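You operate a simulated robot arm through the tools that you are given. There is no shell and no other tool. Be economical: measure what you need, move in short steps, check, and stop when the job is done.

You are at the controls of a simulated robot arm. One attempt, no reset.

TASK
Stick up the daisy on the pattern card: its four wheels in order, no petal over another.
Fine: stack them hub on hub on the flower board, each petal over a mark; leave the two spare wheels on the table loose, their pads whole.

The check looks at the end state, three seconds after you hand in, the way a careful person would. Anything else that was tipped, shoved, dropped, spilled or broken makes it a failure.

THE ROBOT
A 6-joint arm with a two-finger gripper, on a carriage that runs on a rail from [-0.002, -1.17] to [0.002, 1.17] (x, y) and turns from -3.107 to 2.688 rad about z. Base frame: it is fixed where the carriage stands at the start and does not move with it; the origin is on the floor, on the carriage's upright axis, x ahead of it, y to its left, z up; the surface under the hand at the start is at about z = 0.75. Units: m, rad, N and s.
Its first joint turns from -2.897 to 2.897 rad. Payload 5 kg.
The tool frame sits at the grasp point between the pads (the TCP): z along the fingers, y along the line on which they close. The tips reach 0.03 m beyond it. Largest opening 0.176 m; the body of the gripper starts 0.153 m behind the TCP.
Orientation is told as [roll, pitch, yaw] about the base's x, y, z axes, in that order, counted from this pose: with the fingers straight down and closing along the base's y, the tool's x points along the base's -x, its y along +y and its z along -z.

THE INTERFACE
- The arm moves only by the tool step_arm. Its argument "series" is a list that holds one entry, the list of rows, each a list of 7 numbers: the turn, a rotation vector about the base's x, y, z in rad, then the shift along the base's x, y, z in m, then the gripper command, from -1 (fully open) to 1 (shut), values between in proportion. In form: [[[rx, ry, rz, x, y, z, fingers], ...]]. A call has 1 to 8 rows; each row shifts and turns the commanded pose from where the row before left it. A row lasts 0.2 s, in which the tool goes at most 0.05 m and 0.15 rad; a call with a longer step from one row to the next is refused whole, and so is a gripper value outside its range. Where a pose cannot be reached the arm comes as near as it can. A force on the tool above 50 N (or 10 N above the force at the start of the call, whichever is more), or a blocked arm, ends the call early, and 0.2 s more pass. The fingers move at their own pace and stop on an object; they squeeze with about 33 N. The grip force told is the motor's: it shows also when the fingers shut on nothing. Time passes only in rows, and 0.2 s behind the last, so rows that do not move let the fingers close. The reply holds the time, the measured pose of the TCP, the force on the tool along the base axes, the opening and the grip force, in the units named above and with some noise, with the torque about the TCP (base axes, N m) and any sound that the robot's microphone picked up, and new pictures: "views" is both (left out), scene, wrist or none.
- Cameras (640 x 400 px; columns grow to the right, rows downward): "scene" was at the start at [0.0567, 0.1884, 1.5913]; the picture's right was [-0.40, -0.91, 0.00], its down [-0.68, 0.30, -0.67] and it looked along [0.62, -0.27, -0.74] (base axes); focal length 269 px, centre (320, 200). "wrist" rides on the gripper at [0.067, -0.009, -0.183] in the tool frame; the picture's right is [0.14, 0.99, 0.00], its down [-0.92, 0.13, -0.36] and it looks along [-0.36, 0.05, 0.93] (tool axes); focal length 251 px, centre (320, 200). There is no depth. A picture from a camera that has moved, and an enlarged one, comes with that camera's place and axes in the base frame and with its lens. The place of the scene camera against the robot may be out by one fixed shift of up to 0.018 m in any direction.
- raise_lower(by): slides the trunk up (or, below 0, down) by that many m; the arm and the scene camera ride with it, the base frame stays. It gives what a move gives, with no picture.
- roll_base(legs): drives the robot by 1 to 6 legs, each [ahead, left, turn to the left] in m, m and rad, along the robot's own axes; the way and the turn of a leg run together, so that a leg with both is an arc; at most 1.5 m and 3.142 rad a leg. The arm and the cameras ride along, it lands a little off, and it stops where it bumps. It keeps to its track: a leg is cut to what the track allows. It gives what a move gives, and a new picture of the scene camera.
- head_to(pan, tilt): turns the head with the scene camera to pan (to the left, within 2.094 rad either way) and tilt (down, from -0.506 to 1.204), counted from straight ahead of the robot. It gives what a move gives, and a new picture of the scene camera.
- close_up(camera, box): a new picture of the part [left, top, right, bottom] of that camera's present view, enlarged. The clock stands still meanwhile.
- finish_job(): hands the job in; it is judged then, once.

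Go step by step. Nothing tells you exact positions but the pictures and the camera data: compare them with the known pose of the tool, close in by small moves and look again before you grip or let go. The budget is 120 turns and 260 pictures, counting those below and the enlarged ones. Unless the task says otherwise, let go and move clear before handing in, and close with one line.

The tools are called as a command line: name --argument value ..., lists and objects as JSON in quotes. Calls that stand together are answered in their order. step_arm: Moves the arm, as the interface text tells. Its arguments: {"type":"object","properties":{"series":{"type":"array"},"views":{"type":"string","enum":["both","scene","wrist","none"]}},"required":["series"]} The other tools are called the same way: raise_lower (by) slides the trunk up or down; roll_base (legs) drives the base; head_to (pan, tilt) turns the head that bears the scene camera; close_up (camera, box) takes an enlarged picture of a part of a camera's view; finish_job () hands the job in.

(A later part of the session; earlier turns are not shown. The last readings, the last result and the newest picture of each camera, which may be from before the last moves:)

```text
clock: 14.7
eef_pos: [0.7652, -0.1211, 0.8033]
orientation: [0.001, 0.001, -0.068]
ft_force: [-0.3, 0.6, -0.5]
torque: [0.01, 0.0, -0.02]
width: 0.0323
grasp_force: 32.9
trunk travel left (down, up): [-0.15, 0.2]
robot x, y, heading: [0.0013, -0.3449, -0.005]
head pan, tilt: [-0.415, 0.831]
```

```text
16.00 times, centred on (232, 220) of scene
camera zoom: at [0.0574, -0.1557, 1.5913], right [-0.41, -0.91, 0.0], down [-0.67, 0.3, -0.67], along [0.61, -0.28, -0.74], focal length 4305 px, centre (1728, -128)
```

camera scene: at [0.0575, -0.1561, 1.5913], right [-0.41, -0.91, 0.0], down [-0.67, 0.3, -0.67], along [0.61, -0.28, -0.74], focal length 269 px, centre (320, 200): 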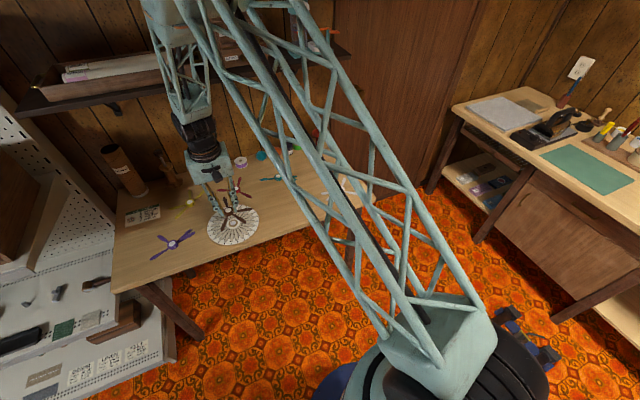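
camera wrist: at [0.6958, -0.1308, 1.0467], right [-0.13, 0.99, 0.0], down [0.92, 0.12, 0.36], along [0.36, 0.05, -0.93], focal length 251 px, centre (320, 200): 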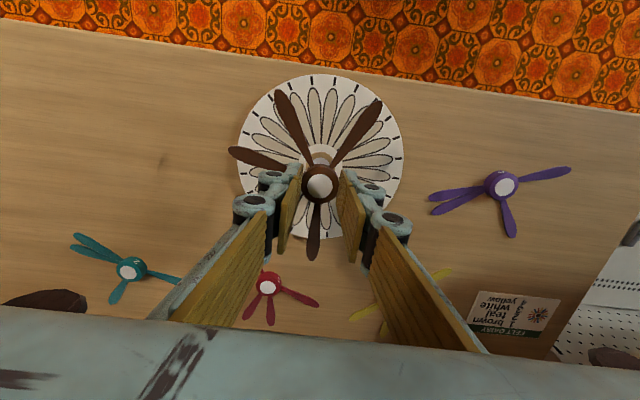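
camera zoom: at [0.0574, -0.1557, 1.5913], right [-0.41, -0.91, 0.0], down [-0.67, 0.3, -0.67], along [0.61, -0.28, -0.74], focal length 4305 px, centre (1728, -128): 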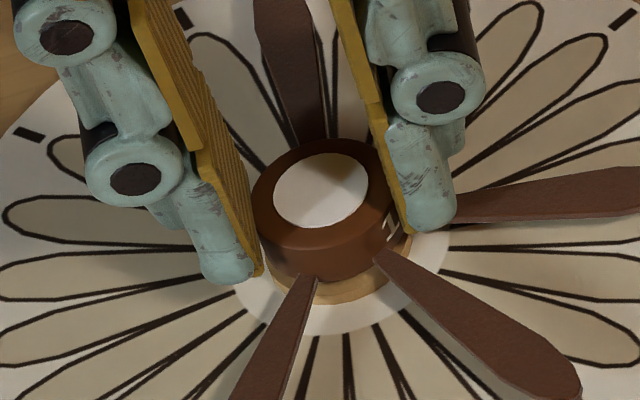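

step_arm --series '[[[0, 0, 0, 0, 0, -0.0015, 1], [0, 0, 0, 0, 0, -0.001, 1], [0, 0, 0, 0, 0, 0, 1]]]' --views "none"

close_up --camera "scene" --box '[217, 208, 247, 233]'

close_up --camera "wrist" --box '[200, 60, 440, 240]'

```text
clock: 15.5
eef_pos: [0.7647, -0.1225, 0.802]
orientation: [0.003, 0.0, -0.067]
ft_force: [-0.4, 1.0, -0.2]
torque: [0.03, 0.02, -0.01]
width: 0.0323
grasp_force: 33.0
trunk travel left (down, up): [-0.15, 0.2]
robot x, y, heading: [-0.001, -0.3443, -0.007]
head pan, tilt: [-0.415, 0.831]
```

```text
16.00 times, centred on (232, 220) of scene
camera zoom: at [0.0574, -0.1557, 1.5913], right [-0.41, -0.91, 0.0], down [-0.67, 0.3, -0.67], along [0.61, -0.28, -0.74], focal length 4305 px, centre (1728, -128)
```

zoom: 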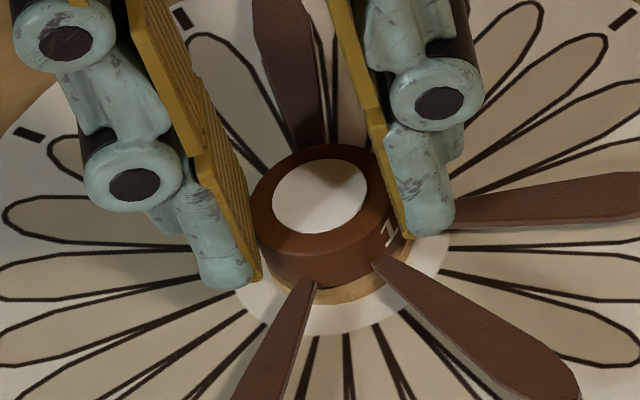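

```text
2.22 times, centred on (320, 150) of wrist
camera zoom: at [0.6978, -0.1259, 0.9847], right [-0.07, 1.0, 0.0], down [0.93, 0.07, 0.36], along [0.36, 0.03, -0.93], focal length 559 px, centre (320, 311)
```

zoom: 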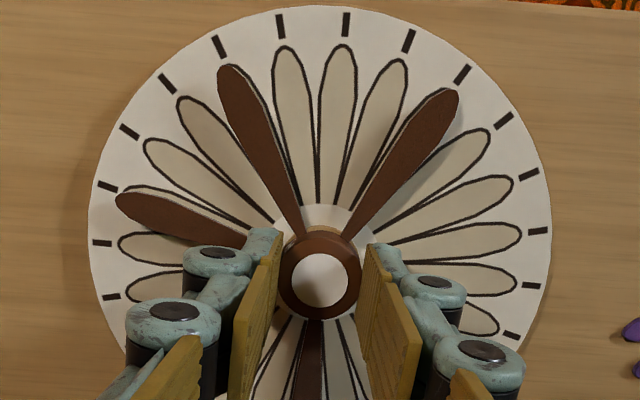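

step_arm --series '[[[0, 0, 0, 0, 0, -0.0015, 1], [0, 0, 0, 0, 0, -0.0015, 1], [0, 0, 0, 0, 0, 0, 1]]]' --views "none"

close_up --camera "scene" --box '[217, 208, 247, 233]'

```text
clock: 16.3
eef_pos: [0.7649, -0.1223, 0.7991]
orientation: [0.002, 0.0, -0.069]
ft_force: [-0.8, 1.5, 8.8]
torque: [0.06, 0.05, 0.02]
width: 0.032
grasp_force: 33.3
trunk travel left (down, up): [-0.15, 0.2]
robot x, y, heading: [-0.0011, -0.345, -0.007]
head pan, tilt: [-0.415, 0.831]
```

```text
16.00 times, centred on (232, 220) of scene
camera zoom: at [0.0569, -0.1558, 1.5914], right [-0.41, -0.91, 0.0], down [-0.67, 0.3, -0.67], along [0.61, -0.28, -0.74], focal length 4305 px, centre (1728, -128)
```

zoom: 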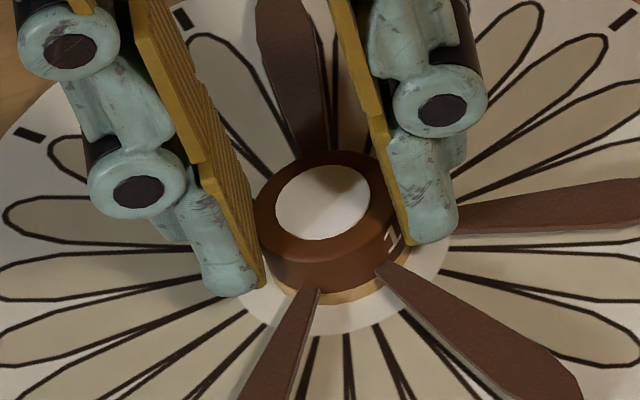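

Contact at 9 N. Press a bit more to stick.

step_arm --series '[[[0, 0, 0, 0, 0, -0.001, 1], [0, 0, 0, 0, 0, -0.001, 1], [0, 0, 0, 0, 0, 0, 1], [0, 0, 0, 0, 0, 0, 1]]]' --views "none"

```text
clock: 17.3
eef_pos: [0.7659, -0.1213, 0.7994]
orientation: [0.0, -0.002, -0.069]
ft_force: [-4.5, 1.4, 40.3]
torque: [0.01, 0.28, -0.03]
width: 0.0321
grasp_force: 33.6
trunk travel left (down, up): [-0.15, 0.2]
robot x, y, heading: [0.003, -0.3433, -0.012]
head pan, tilt: [-0.415, 0.831]
```

step_arm --series '[[[0, 0, 0, 0, 0, 0.002, 1], [0, 0, 0, 0, 0, 0, 0.4], [0, 0, 0, 0, 0, 0, 0.4], [0, 0, 0, 0, 0, 0.03, 0.4], [0, 0, 0, 0, 0, 0.04, 0.4], [0, 0, 0, 0, 0, 0, 0.4]]]' --views "none"

close_up --camera "wrist" --box '[210, 60, 430, 240]'

close_up --camera "scene" --box '[200, 198, 264, 248]'

```text
clock: 18.7
eef_pos: [0.7639, -0.1222, 0.8692]
orientation: [0.001, -0.001, -0.07]
ft_force: [-1.6, 0.5, 0.7]
torque: [0.04, -0.15, 0.02]
width: 0.0529
grasp_force: 0.2
trunk travel left (down, up): [-0.15, 0.2]
robot x, y, heading: [0.0014, -0.3415, -0.004]
head pan, tilt: [-0.415, 0.831]
```

```text
2.22 times, centred on (320, 150) of wrist
camera zoom: at [0.6968, -0.1273, 1.0522], right [-0.07, 1.0, 0.0], down [0.93, 0.07, 0.36], along [0.36, 0.03, -0.93], focal length 559 px, centre (320, 311)
```

zoom: 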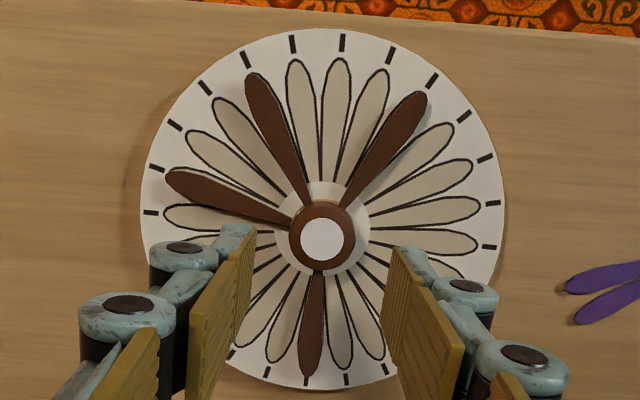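

```text
8.00 times, centred on (232, 223) of scene
camera zoom: at [0.056, -0.156, 1.5913], right [-0.41, -0.91, 0.0], down [-0.67, 0.3, -0.67], along [0.62, -0.28, -0.74], focal length 2153 px, centre (1024, 16)
```

zoom: 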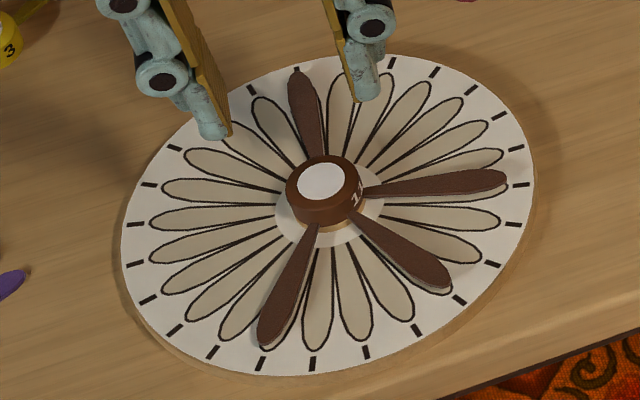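

Brown is seated well, petals on marks. Now to the teal wheel.

step_arm --series '[[[0, 0, 0.0243, 0.0254, -0.034, 0, 0.3], [0, 0, 0.0243, 0.0254, -0.034, 0, 0.3], [0, 0, 0.0243, 0.0254, -0.034, 0, 0.3], [0, 0, 0.0243, 0.0254, -0.034, 0, 0.3], [0, 0, 0.0243, 0.0254, -0.034, -0.01, 0.3], [0, 0, 0.0243, 0.0254, -0.034, -0.01, 0.3], [0, 0, 0.0243, 0.0254, -0.034, -0.01, 0.3], [0, 0, 0, 0, 0, 0, 0.3]]]' --views "both"

close_up --camera "wrist" --box '[210, 60, 430, 240]'

```text
clock: 20.7
eef_pos: [0.9279, -0.3443, 0.8264]
orientation: [0.002, 0.025, 0.12]
ft_force: [0.2, 0.2, 0.4]
torque: [-0.01, -0.02, 0.02]
width: 0.0616
grasp_force: 0.0
trunk travel left (down, up): [-0.15, 0.2]
robot x, y, heading: [-0.0015, -0.3403, 0.002]
head pan, tilt: [-0.415, 0.831]
stopped in row 8: the arm was blocked; the commanded pose is now the measured one
camera scene: at [0.0544, -0.153, 1.5909], right [-0.4, -0.92, 0.0], down [-0.68, 0.3, -0.67], along [0.62, -0.27, -0.74], focal length 269 px, centre (320, 200)
camera wrist: at [0.8668, -0.3602, 1.0108], right [-0.26, 0.97, 0.01], down [0.91, 0.24, 0.34], along [0.33, 0.09, -0.94], focal length 251 px, centre (320, 200)
```

scene: 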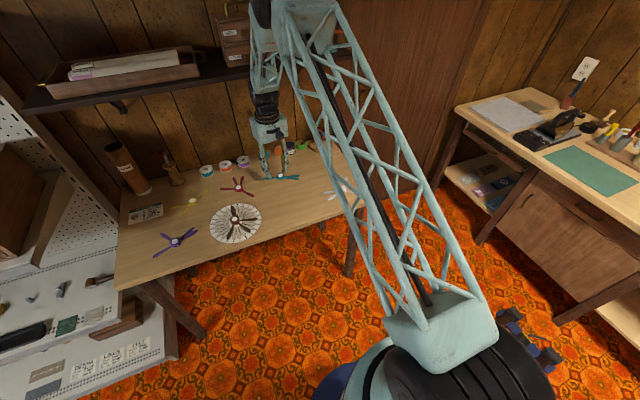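
wrist: 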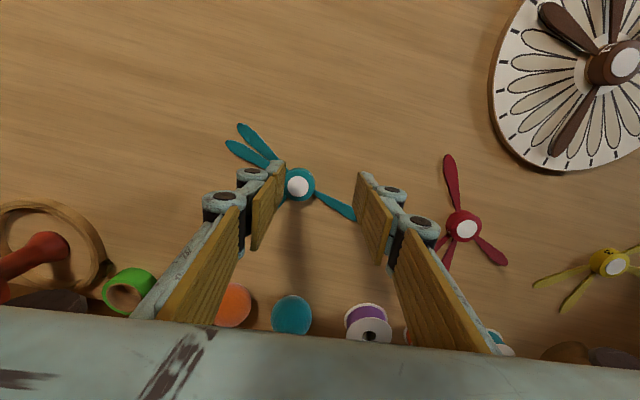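

```text
2.22 times, centred on (320, 150) of wrist
camera zoom: at [0.8668, -0.3602, 1.0108], right [-0.26, 0.97, 0.01], down [0.91, 0.24, 0.34], along [0.33, 0.09, -0.94], focal length 559 px, centre (320, 311)
```

zoom: 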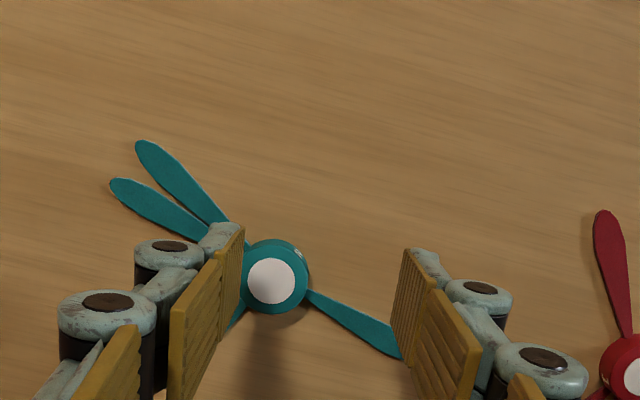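

The arm reports blocked near full reach. I check whether it touches the shelf.

close_up --camera "scene" --box '[180, 0, 380, 130]'

close_up --camera "scene" --box '[225, 110, 325, 190]'

```text
3.08 times, centred on (280, 65) of scene
camera zoom: at [0.0544, -0.153, 1.5909], right [-0.4, -0.92, 0.0], down [-0.68, 0.3, -0.67], along [0.62, -0.27, -0.74], focal length 828 px, centre (443, 615)
```

zoom: 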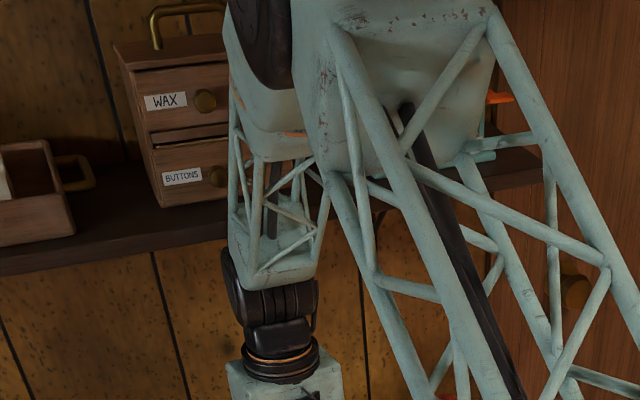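

```text
5.00 times, centred on (275, 150) of scene
camera zoom: at [0.0544, -0.153, 1.5909], right [-0.4, -0.92, 0.0], down [-0.68, 0.3, -0.67], along [0.62, -0.27, -0.74], focal length 1345 px, centre (545, 450)
```

zoom: 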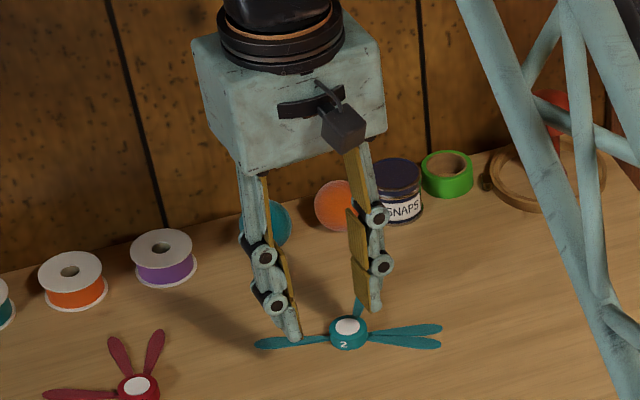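

The forearm seems to have met the fixed shelf edge (front edge ≈ x 0.96, z 1.23). I back off and inspect the shelf.

step_arm --series '[[[0, 0, 0, -0.03, 0, 0.0, 0.3], [0, -0.025, 0, -0.04, 0, 0.02, 0.3], [0, 0, 0, -0.04, 0, 0.04, 0.3], [0, 0, 0, -0.04, 0, 0.04, 0.3], [0, 0, 0, -0.04, 0, 0.04, 0.3], [0, 0, 0, 0, 0, 0, 0.3]]]' --views "scene"

head_to --pan -0.1 --tilt 0.45

```text
refused: row 3 steps farther than a row can; nothing moved
```

```text
clock: 21.6
eef_pos: [0.9268, -0.344, 0.8259]
orientation: [0.002, 0.026, 0.121]
ft_force: [0.4, 0.3, -0.1]
torque: [0.01, -0.02, 0.0]
width: 0.0619
grasp_force: 0.1
trunk travel left (down, up): [-0.15, 0.2]
robot x, y, heading: [-0.0009, -0.343, 0.004]
head pan, tilt: [-0.099, 0.45]
camera scene: at [0.0739, -0.1309, 1.6239], right [-0.1, -1.0, 0.0], down [-0.43, 0.04, -0.9], along [0.9, -0.09, -0.44], focal length 269 px, centre (320, 200)
```

scene: 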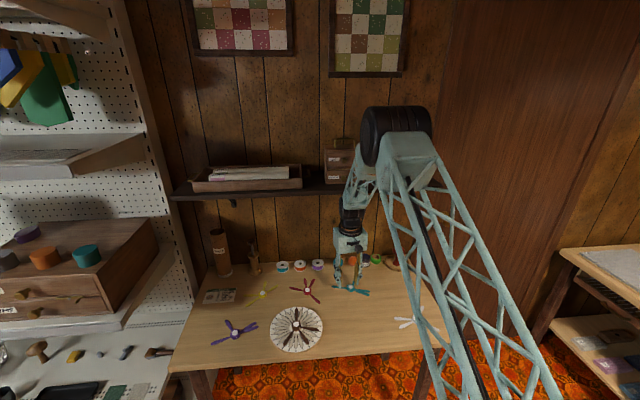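

close_up --camera "scene" --box '[290, 90, 470, 210]'

step_arm --series '[[[0, 0, 0, -0.03, 0, 0.0, 0.3], [0, -0.025, 0, -0.04, 0, 0.02, 0.3], [0, 0, 0, -0.03, 0, 0.03, 0.3], [0, 0, 0, -0.03, 0, 0.03, 0.3], [0, 0, 0, -0.03, 0, 0.03, 0.3], [0, 0, 0, 0, 0, 0, 0.3]]]' --views "scene"

close_up --camera "scene" --box '[290, 90, 470, 210]'

```text
3.33 times, centred on (380, 150) of scene
camera zoom: at [0.0739, -0.1309, 1.6239], right [-0.1, -1.0, 0.0], down [-0.43, 0.04, -0.9], along [0.9, -0.09, -0.44], focal length 897 px, centre (120, 367)
```

zoom: 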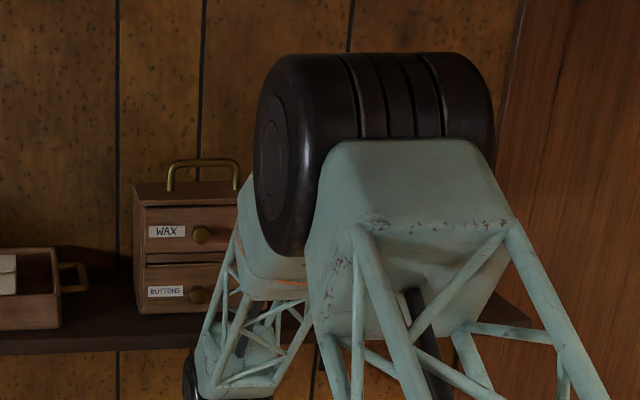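

```text
clock: 23.0
eef_pos: [0.7701, -0.3449, 0.9413]
orientation: [-0.001, -0.009, 0.121]
ft_force: [-1.6, -0.8, 1.5]
torque: [0.02, -0.22, 0.0]
width: 0.0614
grasp_force: 0.0
trunk travel left (down, up): [-0.15, 0.2]
robot x, y, heading: [0.0003, -0.3409, 0.004]
head pan, tilt: [-0.099, 0.45]
camera scene: at [0.0726, -0.131, 1.6243], right [-0.1, -1.0, 0.0], down [-0.43, 0.04, -0.9], along [0.9, -0.09, -0.43], focal length 269 px, centre (320, 200)
```

scene: 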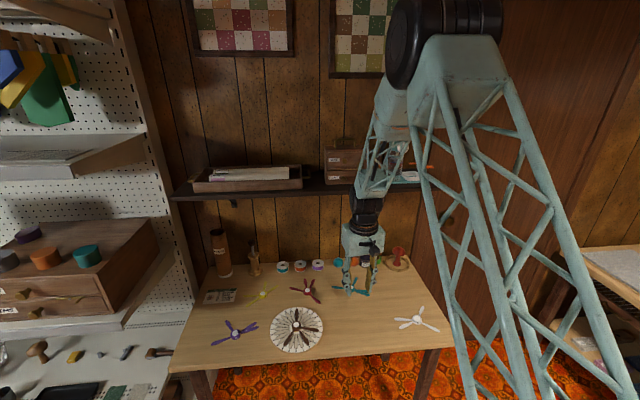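

```text
3.33 times, centred on (380, 150) of scene
camera zoom: at [0.0726, -0.131, 1.6243], right [-0.1, -1.0, 0.0], down [-0.43, 0.04, -0.9], along [0.9, -0.09, -0.43], focal length 897 px, centre (120, 367)
```

zoom: 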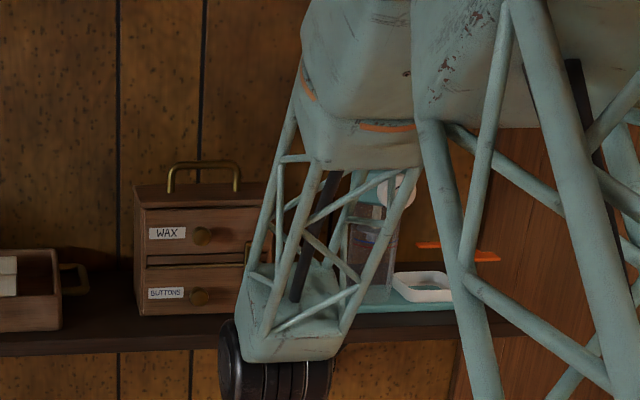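

Nothing on the shelf is disturbed. I raise the hand, then lower the trunk fully so the forearm leans away from the shelf.

step_arm --series '[[[0, 0.008, 0, 0, 0, 0.045, 0.3], [0, 0, 0, 0, 0, 0.045, 0.3], [0, 0, 0, 0, 0, 0.03, 0.3], [0, 0, 0, 0, 0, 0, 0.3]]]' --views "none"

raise_lower --by -0.15

step_arm --series '[[[0, 0, 0, 0.02, 0, 0, 0.3], [0, 0, 0, 0.03, 0, 0, 0.3], [0, 0, 0, 0.03, 0, 0, 0.3], [0, 0, 0, 0, 0, 0, 0.3]]]' --views "scene"

```text
clock: 24.0
eef_pos: [0.7725, -0.3444, 1.059]
orientation: [0.0, 0.003, 0.119]
ft_force: [-0.2, 0.3, -0.2]
torque: [0.01, -0.06, -0.01]
width: 0.0615
grasp_force: 0.0
trunk travel left (down, up): [-0.15, 0.2]
robot x, y, heading: [-0.0009, -0.3438, 0.002]
head pan, tilt: [-0.099, 0.45]
```

```text
clock: 25.7
eef_pos: [0.773, -0.3439, 0.9098]
orientation: [0.0, 0.0, 0.121]
ft_force: [-1.2, -0.6, -0.2]
torque: [-0.02, -0.01, -0.02]
width: 0.0613
grasp_force: 0.1
trunk travel left (down, up): [0.0, 0.35]
robot x, y, heading: [0.001, -0.341, 0.004]
head pan, tilt: [-0.099, 0.45]
```

```text
clock: 26.7
eef_pos: [0.8518, -0.344, 0.9094]
orientation: [0.0, 0.002, 0.12]
ft_force: [-0.2, -0.2, -0.7]
torque: [-0.01, 0.06, -0.01]
width: 0.0616
grasp_force: 0.1
trunk travel left (down, up): [0.0, 0.35]
robot x, y, heading: [-0.0036, -0.3424, 0.001]
head pan, tilt: [-0.099, 0.45]
camera scene: at [0.0751, -0.1309, 1.4742], right [-0.1, -1.0, 0.0], down [-0.43, 0.04, -0.9], along [0.9, -0.09, -0.44], focal length 269 px, centre (320, 200)
```

scene: 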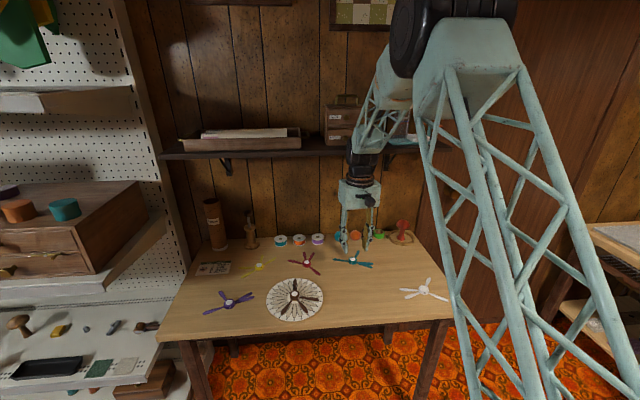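

step_arm --series '[[[0, -0.06, 0, 0.02, -0.006, -0.02, 0.3], [0, -0.06, 0, 0.02, -0.006, -0.02, 0.3], [0, 0, 0, 0.02, -0.005, -0.02, 0.3], [0, 0, 0, 0, 0, 0, 0.3]]]' --views "both"

close_up --camera "scene" --box '[310, 60, 460, 190]'

```text
clock: 27.7
eef_pos: [0.9149, -0.3594, 0.8475]
orientation: [-0.016, -0.117, 0.121]
ft_force: [0.7, 0.0, -0.3]
torque: [0.02, 0.06, -0.02]
width: 0.0615
grasp_force: 0.0
trunk travel left (down, up): [0.0, 0.35]
robot x, y, heading: [0.0035, -0.3413, 0.003]
head pan, tilt: [-0.099, 0.45]
camera scene: at [0.075, -0.131, 1.4742], right [-0.1, -1.0, 0.0], down [-0.43, 0.04, -0.9], along [0.9, -0.09, -0.44], focal length 269 px, centre (320, 200)
camera wrist: at [0.8285, -0.3769, 1.0223], right [-0.25, 0.97, -0.03], down [0.85, 0.24, 0.47], along [0.46, 0.09, -0.88], focal length 251 px, centre (320, 200)
```

scene: 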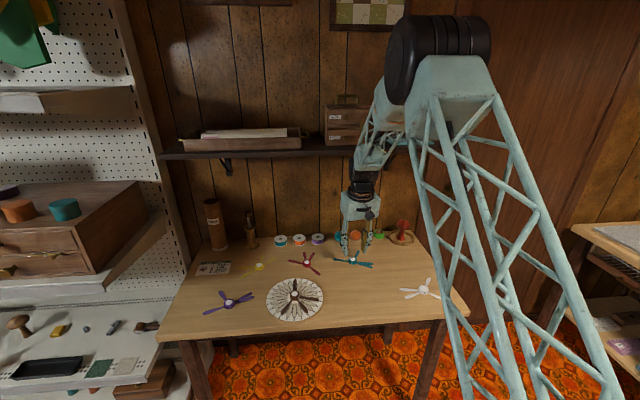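
wrist: 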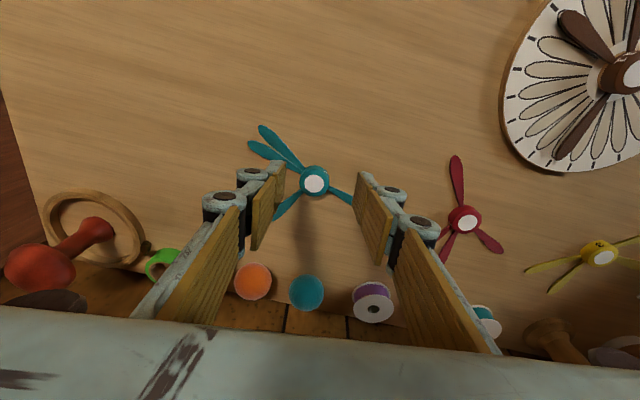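

```text
3.08 times, centred on (385, 125) of scene
camera zoom: at [0.075, -0.131, 1.4742], right [-0.1, -1.0, 0.0], down [-0.43, 0.04, -0.9], along [0.9, -0.09, -0.44], focal length 828 px, centre (120, 431)
```

zoom: 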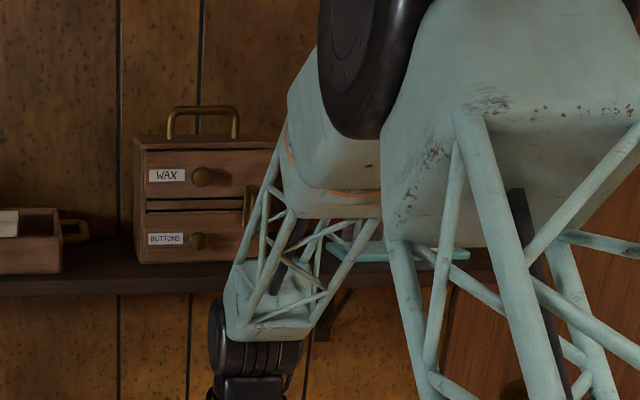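

No block this time. Level the closing axis and go on down to just above the teal hub.

step_arm --series '[[[0.014, 0, 0, 0.01, -0.001, -0.018, 0.3], [0, 0, 0, 0.01, -0.001, -0.018, 0.3], [0, 0, 0, 0, 0, 0, 0.3]]]' --views "wrist"

close_up --camera "wrist" --box '[240, 110, 400, 210]'

close_up --camera "scene" --box '[310, 60, 460, 190]'

close_up --camera "scene" --box '[325, 230, 385, 280]'

```text
clock: 28.5
eef_pos: [0.9333, -0.3634, 0.812]
orientation: [-0.002, -0.118, 0.12]
ft_force: [0.2, 0.3, -1.4]
torque: [0.01, 0.02, 0.03]
width: 0.0615
grasp_force: 0.1
trunk travel left (down, up): [0.0, 0.35]
robot x, y, heading: [0.0073, -0.3426, 0.002]
head pan, tilt: [-0.099, 0.45]
camera wrist: at [0.8478, -0.383, 0.9861], right [-0.25, 0.97, -0.02], down [0.85, 0.23, 0.47], along [0.46, 0.1, -0.88], focal length 251 px, centre (320, 200)
```

wrist: 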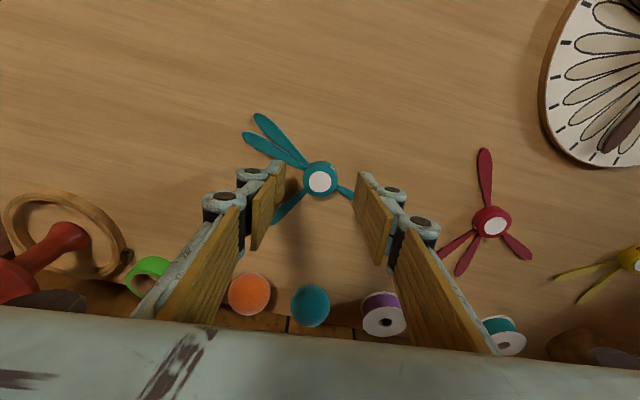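

```text
4.00 times, centred on (320, 160) of wrist
camera zoom: at [0.8478, -0.383, 0.9861], right [-0.25, 0.97, -0.02], down [0.85, 0.23, 0.47], along [0.46, 0.1, -0.88], focal length 1006 px, centre (320, 360)
```

zoom: 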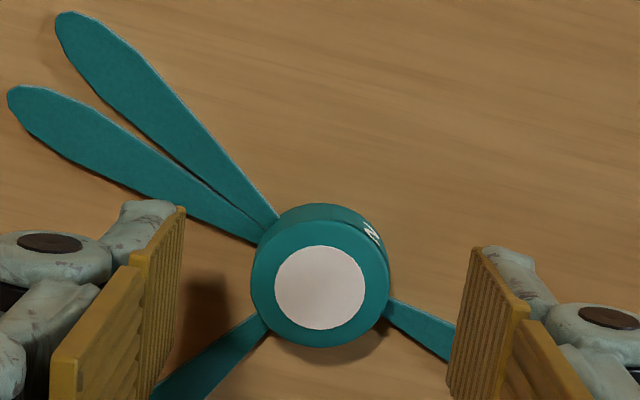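

```text
3.08 times, centred on (385, 125) of scene
camera zoom: at [0.075, -0.131, 1.4742], right [-0.1, -1.0, 0.0], down [-0.43, 0.04, -0.9], along [0.9, -0.09, -0.44], focal length 828 px, centre (120, 431)
```

zoom: 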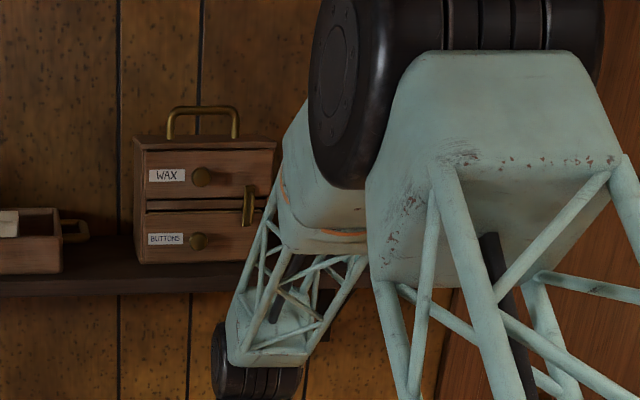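

```text
8.00 times, centred on (355, 255) of scene
camera zoom: at [0.075, -0.131, 1.4742], right [-0.1, -1.0, 0.0], down [-0.43, 0.04, -0.9], along [0.9, -0.09, -0.44], focal length 2153 px, centre (40, -240)
```

zoom: 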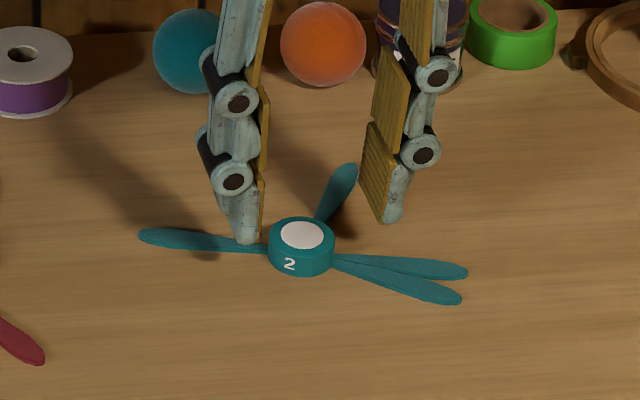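

step_arm --series '[[[0, 0, 0, 0.003, 0, -0.008, 0.35], [0, 0, 0, 0.003, 0, -0.008, 0.4], [0, 0, 0, 0, 0, -0.006, 0.45], [0, 0, 0, 0, 0, 0, 0.5]]]' --views "none"

close_up --camera "wrist" --box '[240, 110, 400, 210]'

close_up --camera "scene" --box '[332, 235, 372, 270]'

```text
clock: 29.5
eef_pos: [0.939, -0.363, 0.7922]
orientation: [-0.002, -0.119, 0.12]
ft_force: [-0.1, -0.4, 0.0]
torque: [-0.01, 0.01, 0.0]
width: 0.0441
grasp_force: 0.0
trunk travel left (down, up): [0.0, 0.35]
robot x, y, heading: [-0.0053, -0.3428, -0.001]
head pan, tilt: [-0.099, 0.45]
```

```text
4.00 times, centred on (320, 160) of wrist
camera zoom: at [0.8524, -0.383, 0.966], right [-0.25, 0.97, -0.02], down [0.85, 0.23, 0.47], along [0.46, 0.1, -0.88], focal length 1006 px, centre (320, 360)
```

zoom: 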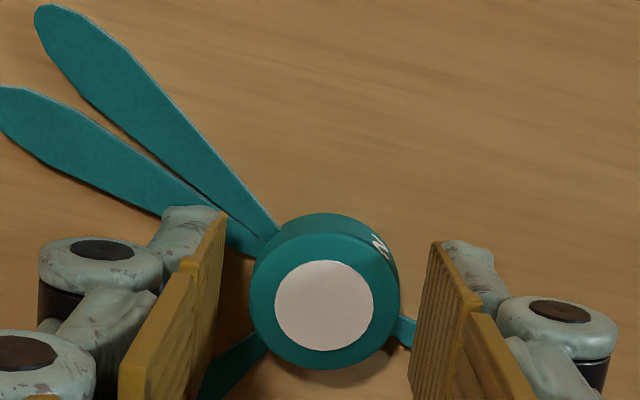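

```text
11.43 times, centred on (352, 252) of scene
camera zoom: at [0.0747, -0.1309, 1.4742], right [-0.1, -1.0, 0.0], down [-0.43, 0.04, -0.9], along [0.9, -0.09, -0.44], focal length 3075 px, centre (-46, -400)
```

zoom: 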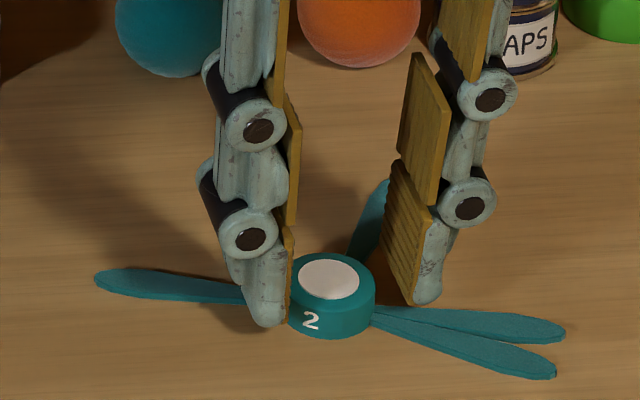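

step_arm --series '[[[0, 0, 0, 0, 0.001, -0.002, 0.55], [0, 0, 0, 0, 0, 0, 0.65], [0, 0, 0, 0, 0, 0, 1], [0, 0, 0, 0, 0, 0, 1]]]' --views "none"

close_up --camera "wrist" --box '[220, 110, 420, 230]'

close_up --camera "scene" --box '[332, 235, 372, 270]'

```text
clock: 30.5
eef_pos: [0.9385, -0.3626, 0.7903]
orientation: [-0.002, -0.119, 0.121]
ft_force: [0.5, -0.8, 1.0]
torque: [0.01, 0.04, -0.01]
width: 0.0315
grasp_force: 33.1
trunk travel left (down, up): [0.0, 0.35]
robot x, y, heading: [-0.0021, -0.3446, 0.0]
head pan, tilt: [-0.099, 0.45]
```

```text
3.20 times, centred on (320, 170) of wrist
camera zoom: at [0.8528, -0.382, 0.9639], right [-0.25, 0.97, -0.02], down [0.85, 0.23, 0.47], along [0.46, 0.1, -0.88], focal length 805 px, centre (320, 296)
```

zoom: 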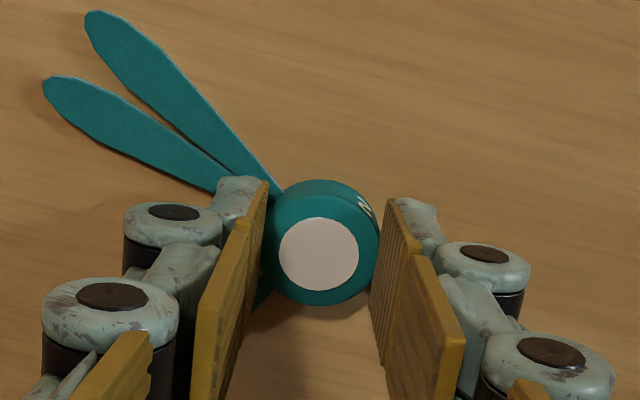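

```text
11.43 times, centred on (352, 252) of scene
camera zoom: at [0.0746, -0.1309, 1.4742], right [-0.1, -1.0, 0.0], down [-0.43, 0.04, -0.9], along [0.9, -0.09, -0.44], focal length 3075 px, centre (-46, -400)
```

zoom: 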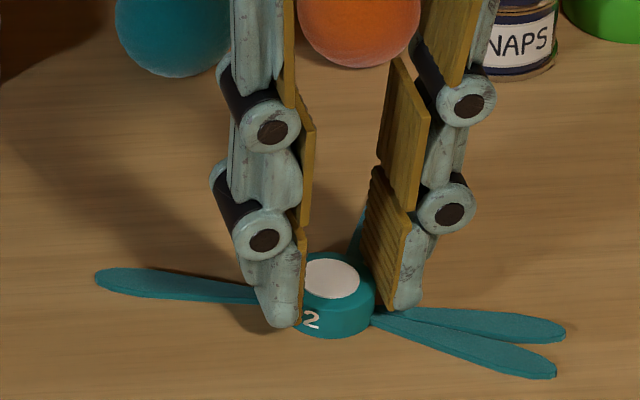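

Teal held. Lift and carry to above the board while turning -15.2°.

step_arm --series '[[[0, 0, 0, -0.005, 0, 0.04, 1], [0, 0, -0.038, -0.0245, 0.0344, 0.01, 1], [0, 0, -0.038, -0.0245, 0.0344, 0.01, 1], [0, 0, -0.038, -0.0245, 0.0344, 0.01, 1], [0, 0, -0.038, -0.0245, 0.0344, 0.005, 1], [0, 0, -0.038, -0.0245, 0.0344, 0, 1], [0, 0, -0.038, -0.0245, 0.0344, 0, 1], [0, 0, -0.037, -0.0245, 0.0344, 0, 1]]]' --views "none"

head_to --pan 0.3 --tilt 0.831

close_up --camera "wrist" --box '[200, 40, 440, 240]'

```text
clock: 32.3
eef_pos: [0.7639, -0.1181, 0.8639]
orientation: [-0.001, -0.12, -0.147]
ft_force: [0.0, -0.3, -0.5]
torque: [0.2, 0.12, 0.03]
width: 0.0312
grasp_force: 33.0
trunk travel left (down, up): [0.0, 0.35]
robot x, y, heading: [0.0007, -0.3433, 0.005]
head pan, tilt: [-0.099, 0.45]
```

```text
clock: 33.2
eef_pos: [0.7641, -0.1189, 0.8639]
orientation: [-0.002, -0.119, -0.146]
ft_force: [0.2, 0.0, -0.6]
torque: [-0.02, 0.0, 0.02]
width: 0.0317
grasp_force: 33.4
trunk travel left (down, up): [0.0, 0.35]
robot x, y, heading: [-0.0001, -0.3418, -0.0]
head pan, tilt: [0.3, 0.831]
camera scene: at [0.0587, -0.0985, 1.4414], right [0.3, -0.95, 0.0], down [-0.7, -0.22, -0.67], along [0.64, 0.2, -0.74], focal length 269 px, centre (320, 200)
```

scene: 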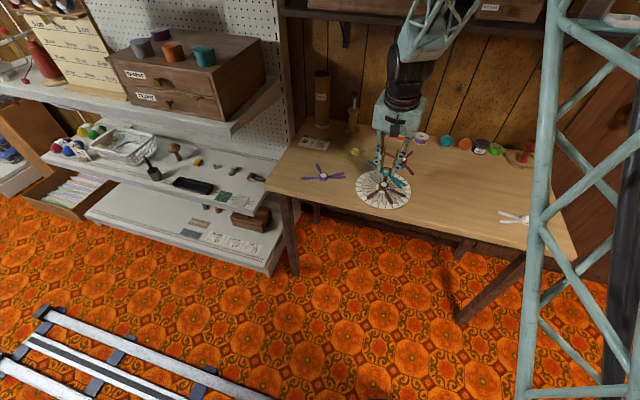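

```text
2.00 times, centred on (320, 140) of wrist
camera zoom: at [0.6759, -0.1143, 1.038], right [0.01, 1.0, -0.02], down [0.88, 0.0, 0.47], along [0.47, -0.02, -0.88], focal length 503 px, centre (320, 320)
```

zoom: 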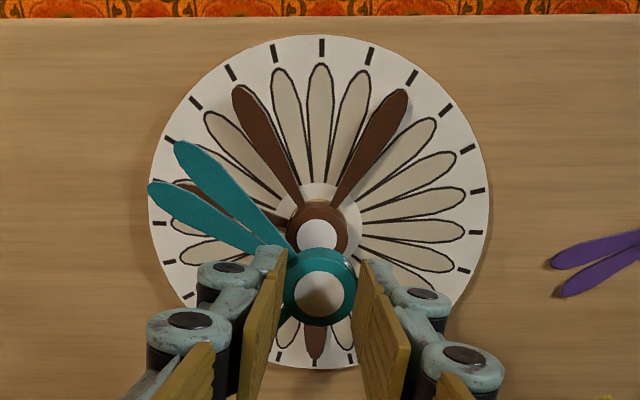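

Wheel teal is over the board; small correction and lower to 1.5 cm above brown.

step_arm --series '[[[0, 0, 0.014, -0.004, -0.0025, -0.01, 1], [0, 0, 0, 0, 0, -0.015, 1], [0, 0, 0, 0, 0, 0, 1], [0, 0, 0, 0, 0, 0, 1]]]' --views "none"

close_up --camera "wrist" --box '[200, 50, 440, 230]'

close_up --camera "scene" --box '[352, 158, 416, 208]'

```text
clock: 34.2
eef_pos: [0.7605, -0.1211, 0.8387]
orientation: [-0.001, -0.119, -0.129]
ft_force: [0.1, 0.1, -0.4]
torque: [0.0, 0.02, 0.0]
width: 0.0314
grasp_force: 32.8
trunk travel left (down, up): [0.0, 0.35]
robot x, y, heading: [-0.002, -0.3428, 0.0]
head pan, tilt: [0.3, 0.831]
```

```text
2.22 times, centred on (320, 140) of wrist
camera zoom: at [0.6721, -0.1186, 1.0122], right [-0.01, 1.0, -0.02], down [0.88, 0.01, 0.47], along [0.47, -0.01, -0.88], focal length 559 px, centre (320, 333)
```

zoom: 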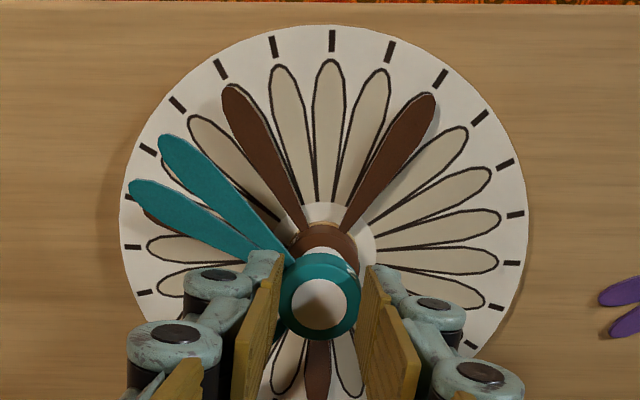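

```text
8.00 times, centred on (384, 183) of scene
camera zoom: at [0.0588, -0.0984, 1.4413], right [0.3, -0.95, 0.0], down [-0.7, -0.22, -0.67], along [0.64, 0.2, -0.74], focal length 2153 px, centre (-192, 336)
```

zoom: 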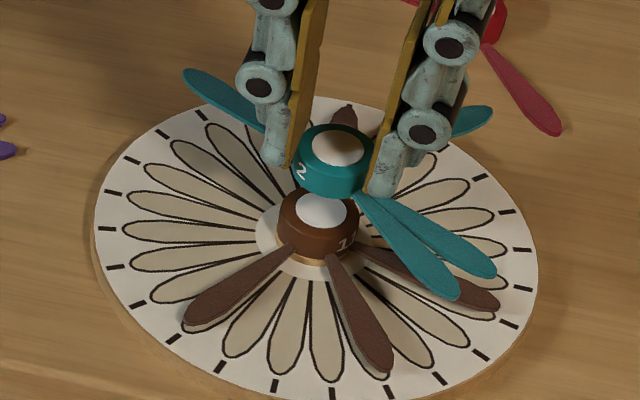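

step_arm --series '[[[0, 0, -0.012, 0.0005, 0.0012, -0.008, 1], [0, 0, 0, 0, 0, -0.008, 1], [0, 0, 0, 0, 0, 0, 1], [0, 0, 0, 0, 0, 0, 1]]]' --views "none"

close_up --camera "wrist" --box '[200, 50, 440, 230]'

close_up --camera "scene" --box '[352, 158, 416, 208]'

```text
clock: 35.2
eef_pos: [0.7583, -0.1226, 0.8224]
orientation: [-0.001, -0.118, -0.144]
ft_force: [-0.6, 0.4, 0.3]
torque: [0.0, 0.0, 0.01]
width: 0.0319
grasp_force: 33.6
trunk travel left (down, up): [0.0, 0.35]
robot x, y, heading: [-0.0021, -0.3416, 0.006]
head pan, tilt: [0.3, 0.831]
```

```text
2.22 times, centred on (320, 140) of wrist
camera zoom: at [0.6696, -0.1188, 0.9964], right [0.01, 1.0, -0.02], down [0.88, 0.0, 0.47], along [0.47, -0.02, -0.88], focal length 559 px, centre (320, 333)
```

zoom: 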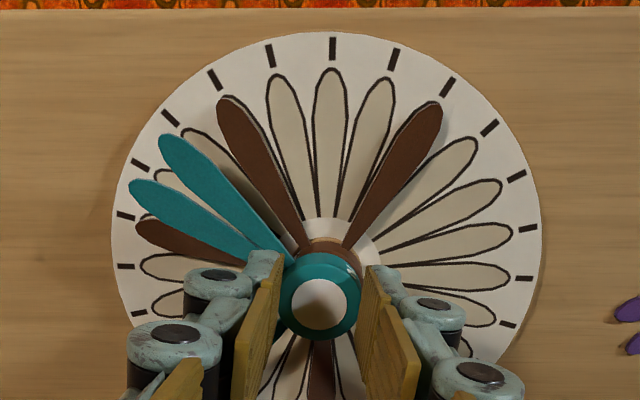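

```text
8.00 times, centred on (384, 183) of scene
camera zoom: at [0.0587, -0.0984, 1.4413], right [0.3, -0.95, 0.0], down [-0.7, -0.22, -0.67], along [0.64, 0.2, -0.74], focal length 2153 px, centre (-192, 336)
```

zoom: 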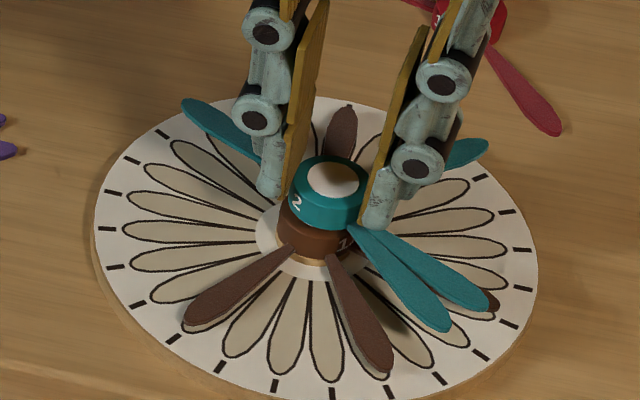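

step_arm --series '[[[0, 0, 0, 0.003, 0.0016, 0, 1], [0, 0, 0, 0, 0, -0.001, 1], [0, 0, 0, 0, 0, 0, 1], [0, 0, 0, 0, 0, 0, 1]]]' --views "none"

close_up --camera "scene" --box '[368, 168, 400, 193]'

close_up --camera "wrist" --box '[200, 50, 440, 230]'

```text
clock: 36.2
eef_pos: [0.7621, -0.1213, 0.8234]
orientation: [-0.002, -0.119, -0.143]
ft_force: [0.0, 0.0, -0.5]
torque: [-0.03, -0.06, -0.03]
width: 0.0317
grasp_force: 32.5
trunk travel left (down, up): [0.0, 0.35]
robot x, y, heading: [-0.0015, -0.3396, 0.004]
head pan, tilt: [0.3, 0.831]
```

```text
16.00 times, centred on (384, 180) of scene
camera zoom: at [0.0587, -0.0984, 1.4413], right [0.3, -0.95, 0.0], down [-0.7, -0.22, -0.67], along [0.64, 0.2, -0.74], focal length 4305 px, centre (-704, 512)
```

zoom: 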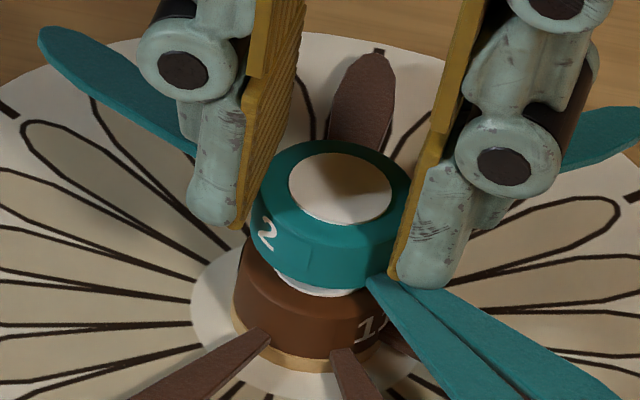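

```text
2.22 times, centred on (320, 140) of wrist
camera zoom: at [0.6732, -0.117, 0.9958], right [0.01, 1.0, -0.02], down [0.88, 0.0, 0.47], along [0.47, -0.02, -0.88], focal length 559 px, centre (320, 333)
```

zoom: 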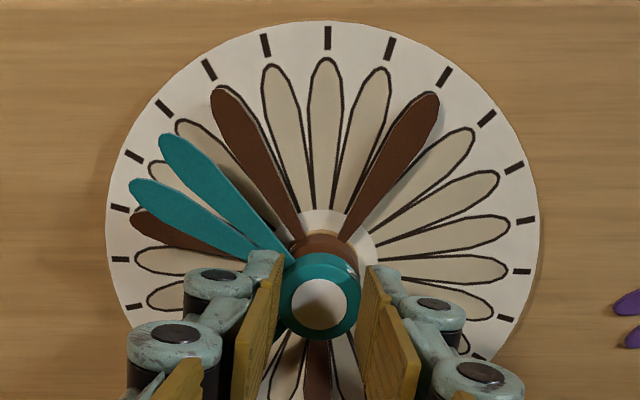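

step_arm --series '[[[0, 0, 0, 0.001, 0, -0.0015, 1], [0, 0, 0, 0, 0, -0.0015, 1], [0, 0, 0, 0, 0, 0, 1], [0, 0, 0, 0, 0, 0, 1]]]' --views "none"

close_up --camera "scene" --box '[368, 168, 400, 193]'

```text
clock: 37.2
eef_pos: [0.7623, -0.1205, 0.8198]
orientation: [-0.002, -0.119, -0.142]
ft_force: [-0.2, 0.0, -0.4]
torque: [0.01, -0.01, -0.02]
width: 0.0319
grasp_force: 32.5
trunk travel left (down, up): [0.0, 0.35]
robot x, y, heading: [-0.0012, -0.3425, -0.001]
head pan, tilt: [0.3, 0.831]
```

```text
16.00 times, centred on (384, 180) of scene
camera zoom: at [0.0587, -0.0984, 1.4413], right [0.3, -0.95, 0.0], down [-0.7, -0.22, -0.67], along [0.64, 0.2, -0.74], focal length 4305 px, centre (-704, 512)
```

zoom: 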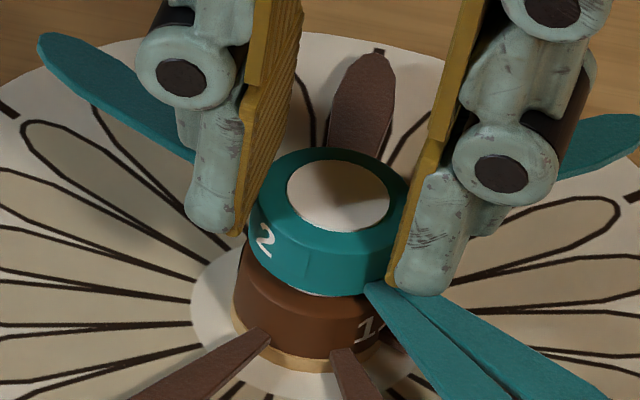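

step_arm --series '[[[0, 0, 0, 0, 0, -0.0015, 1], [0, 0, 0, 0, 0, -0.0015, 1], [0, 0, 0, 0, 0, 0, 1], [0, 0, 0, 0, 0, 0, 1]]]' --views "none"

close_up --camera "scene" --box '[368, 168, 400, 193]'

```text
clock: 38.2
eef_pos: [0.7625, -0.1212, 0.8168]
orientation: [-0.002, -0.119, -0.143]
ft_force: [1.1, 0.1, 0.9]
torque: [-0.04, -0.01, -0.03]
width: 0.0318
grasp_force: 32.7
trunk travel left (down, up): [0.0, 0.35]
robot x, y, heading: [-0.002, -0.3437, 0.003]
head pan, tilt: [0.3, 0.831]
```

```text
16.00 times, centred on (384, 180) of scene
camera zoom: at [0.0586, -0.0985, 1.4413], right [0.3, -0.95, 0.0], down [-0.7, -0.22, -0.67], along [0.64, 0.2, -0.74], focal length 4305 px, centre (-704, 512)
```

zoom: 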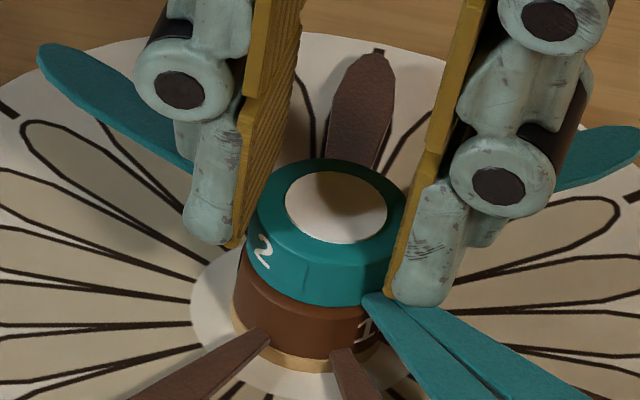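

step_arm --series '[[[0, 0, 0, 0, 0, -0.0015, 1], [0, 0, 0, 0, 0, -0.001, 1], [0, 0, 0, 0, 0, 0, 1]]]' --views "none"

```text
clock: 39.0
eef_pos: [0.7613, -0.1209, 0.8152]
orientation: [-0.001, -0.121, -0.143]
ft_force: [1.8, -0.5, 25.5]
torque: [-0.18, -0.09, 0.0]
width: 0.0314
grasp_force: 32.9
trunk travel left (down, up): [0.0, 0.35]
robot x, y, heading: [-0.0007, -0.3445, -0.003]
head pan, tilt: [0.3, 0.831]
```

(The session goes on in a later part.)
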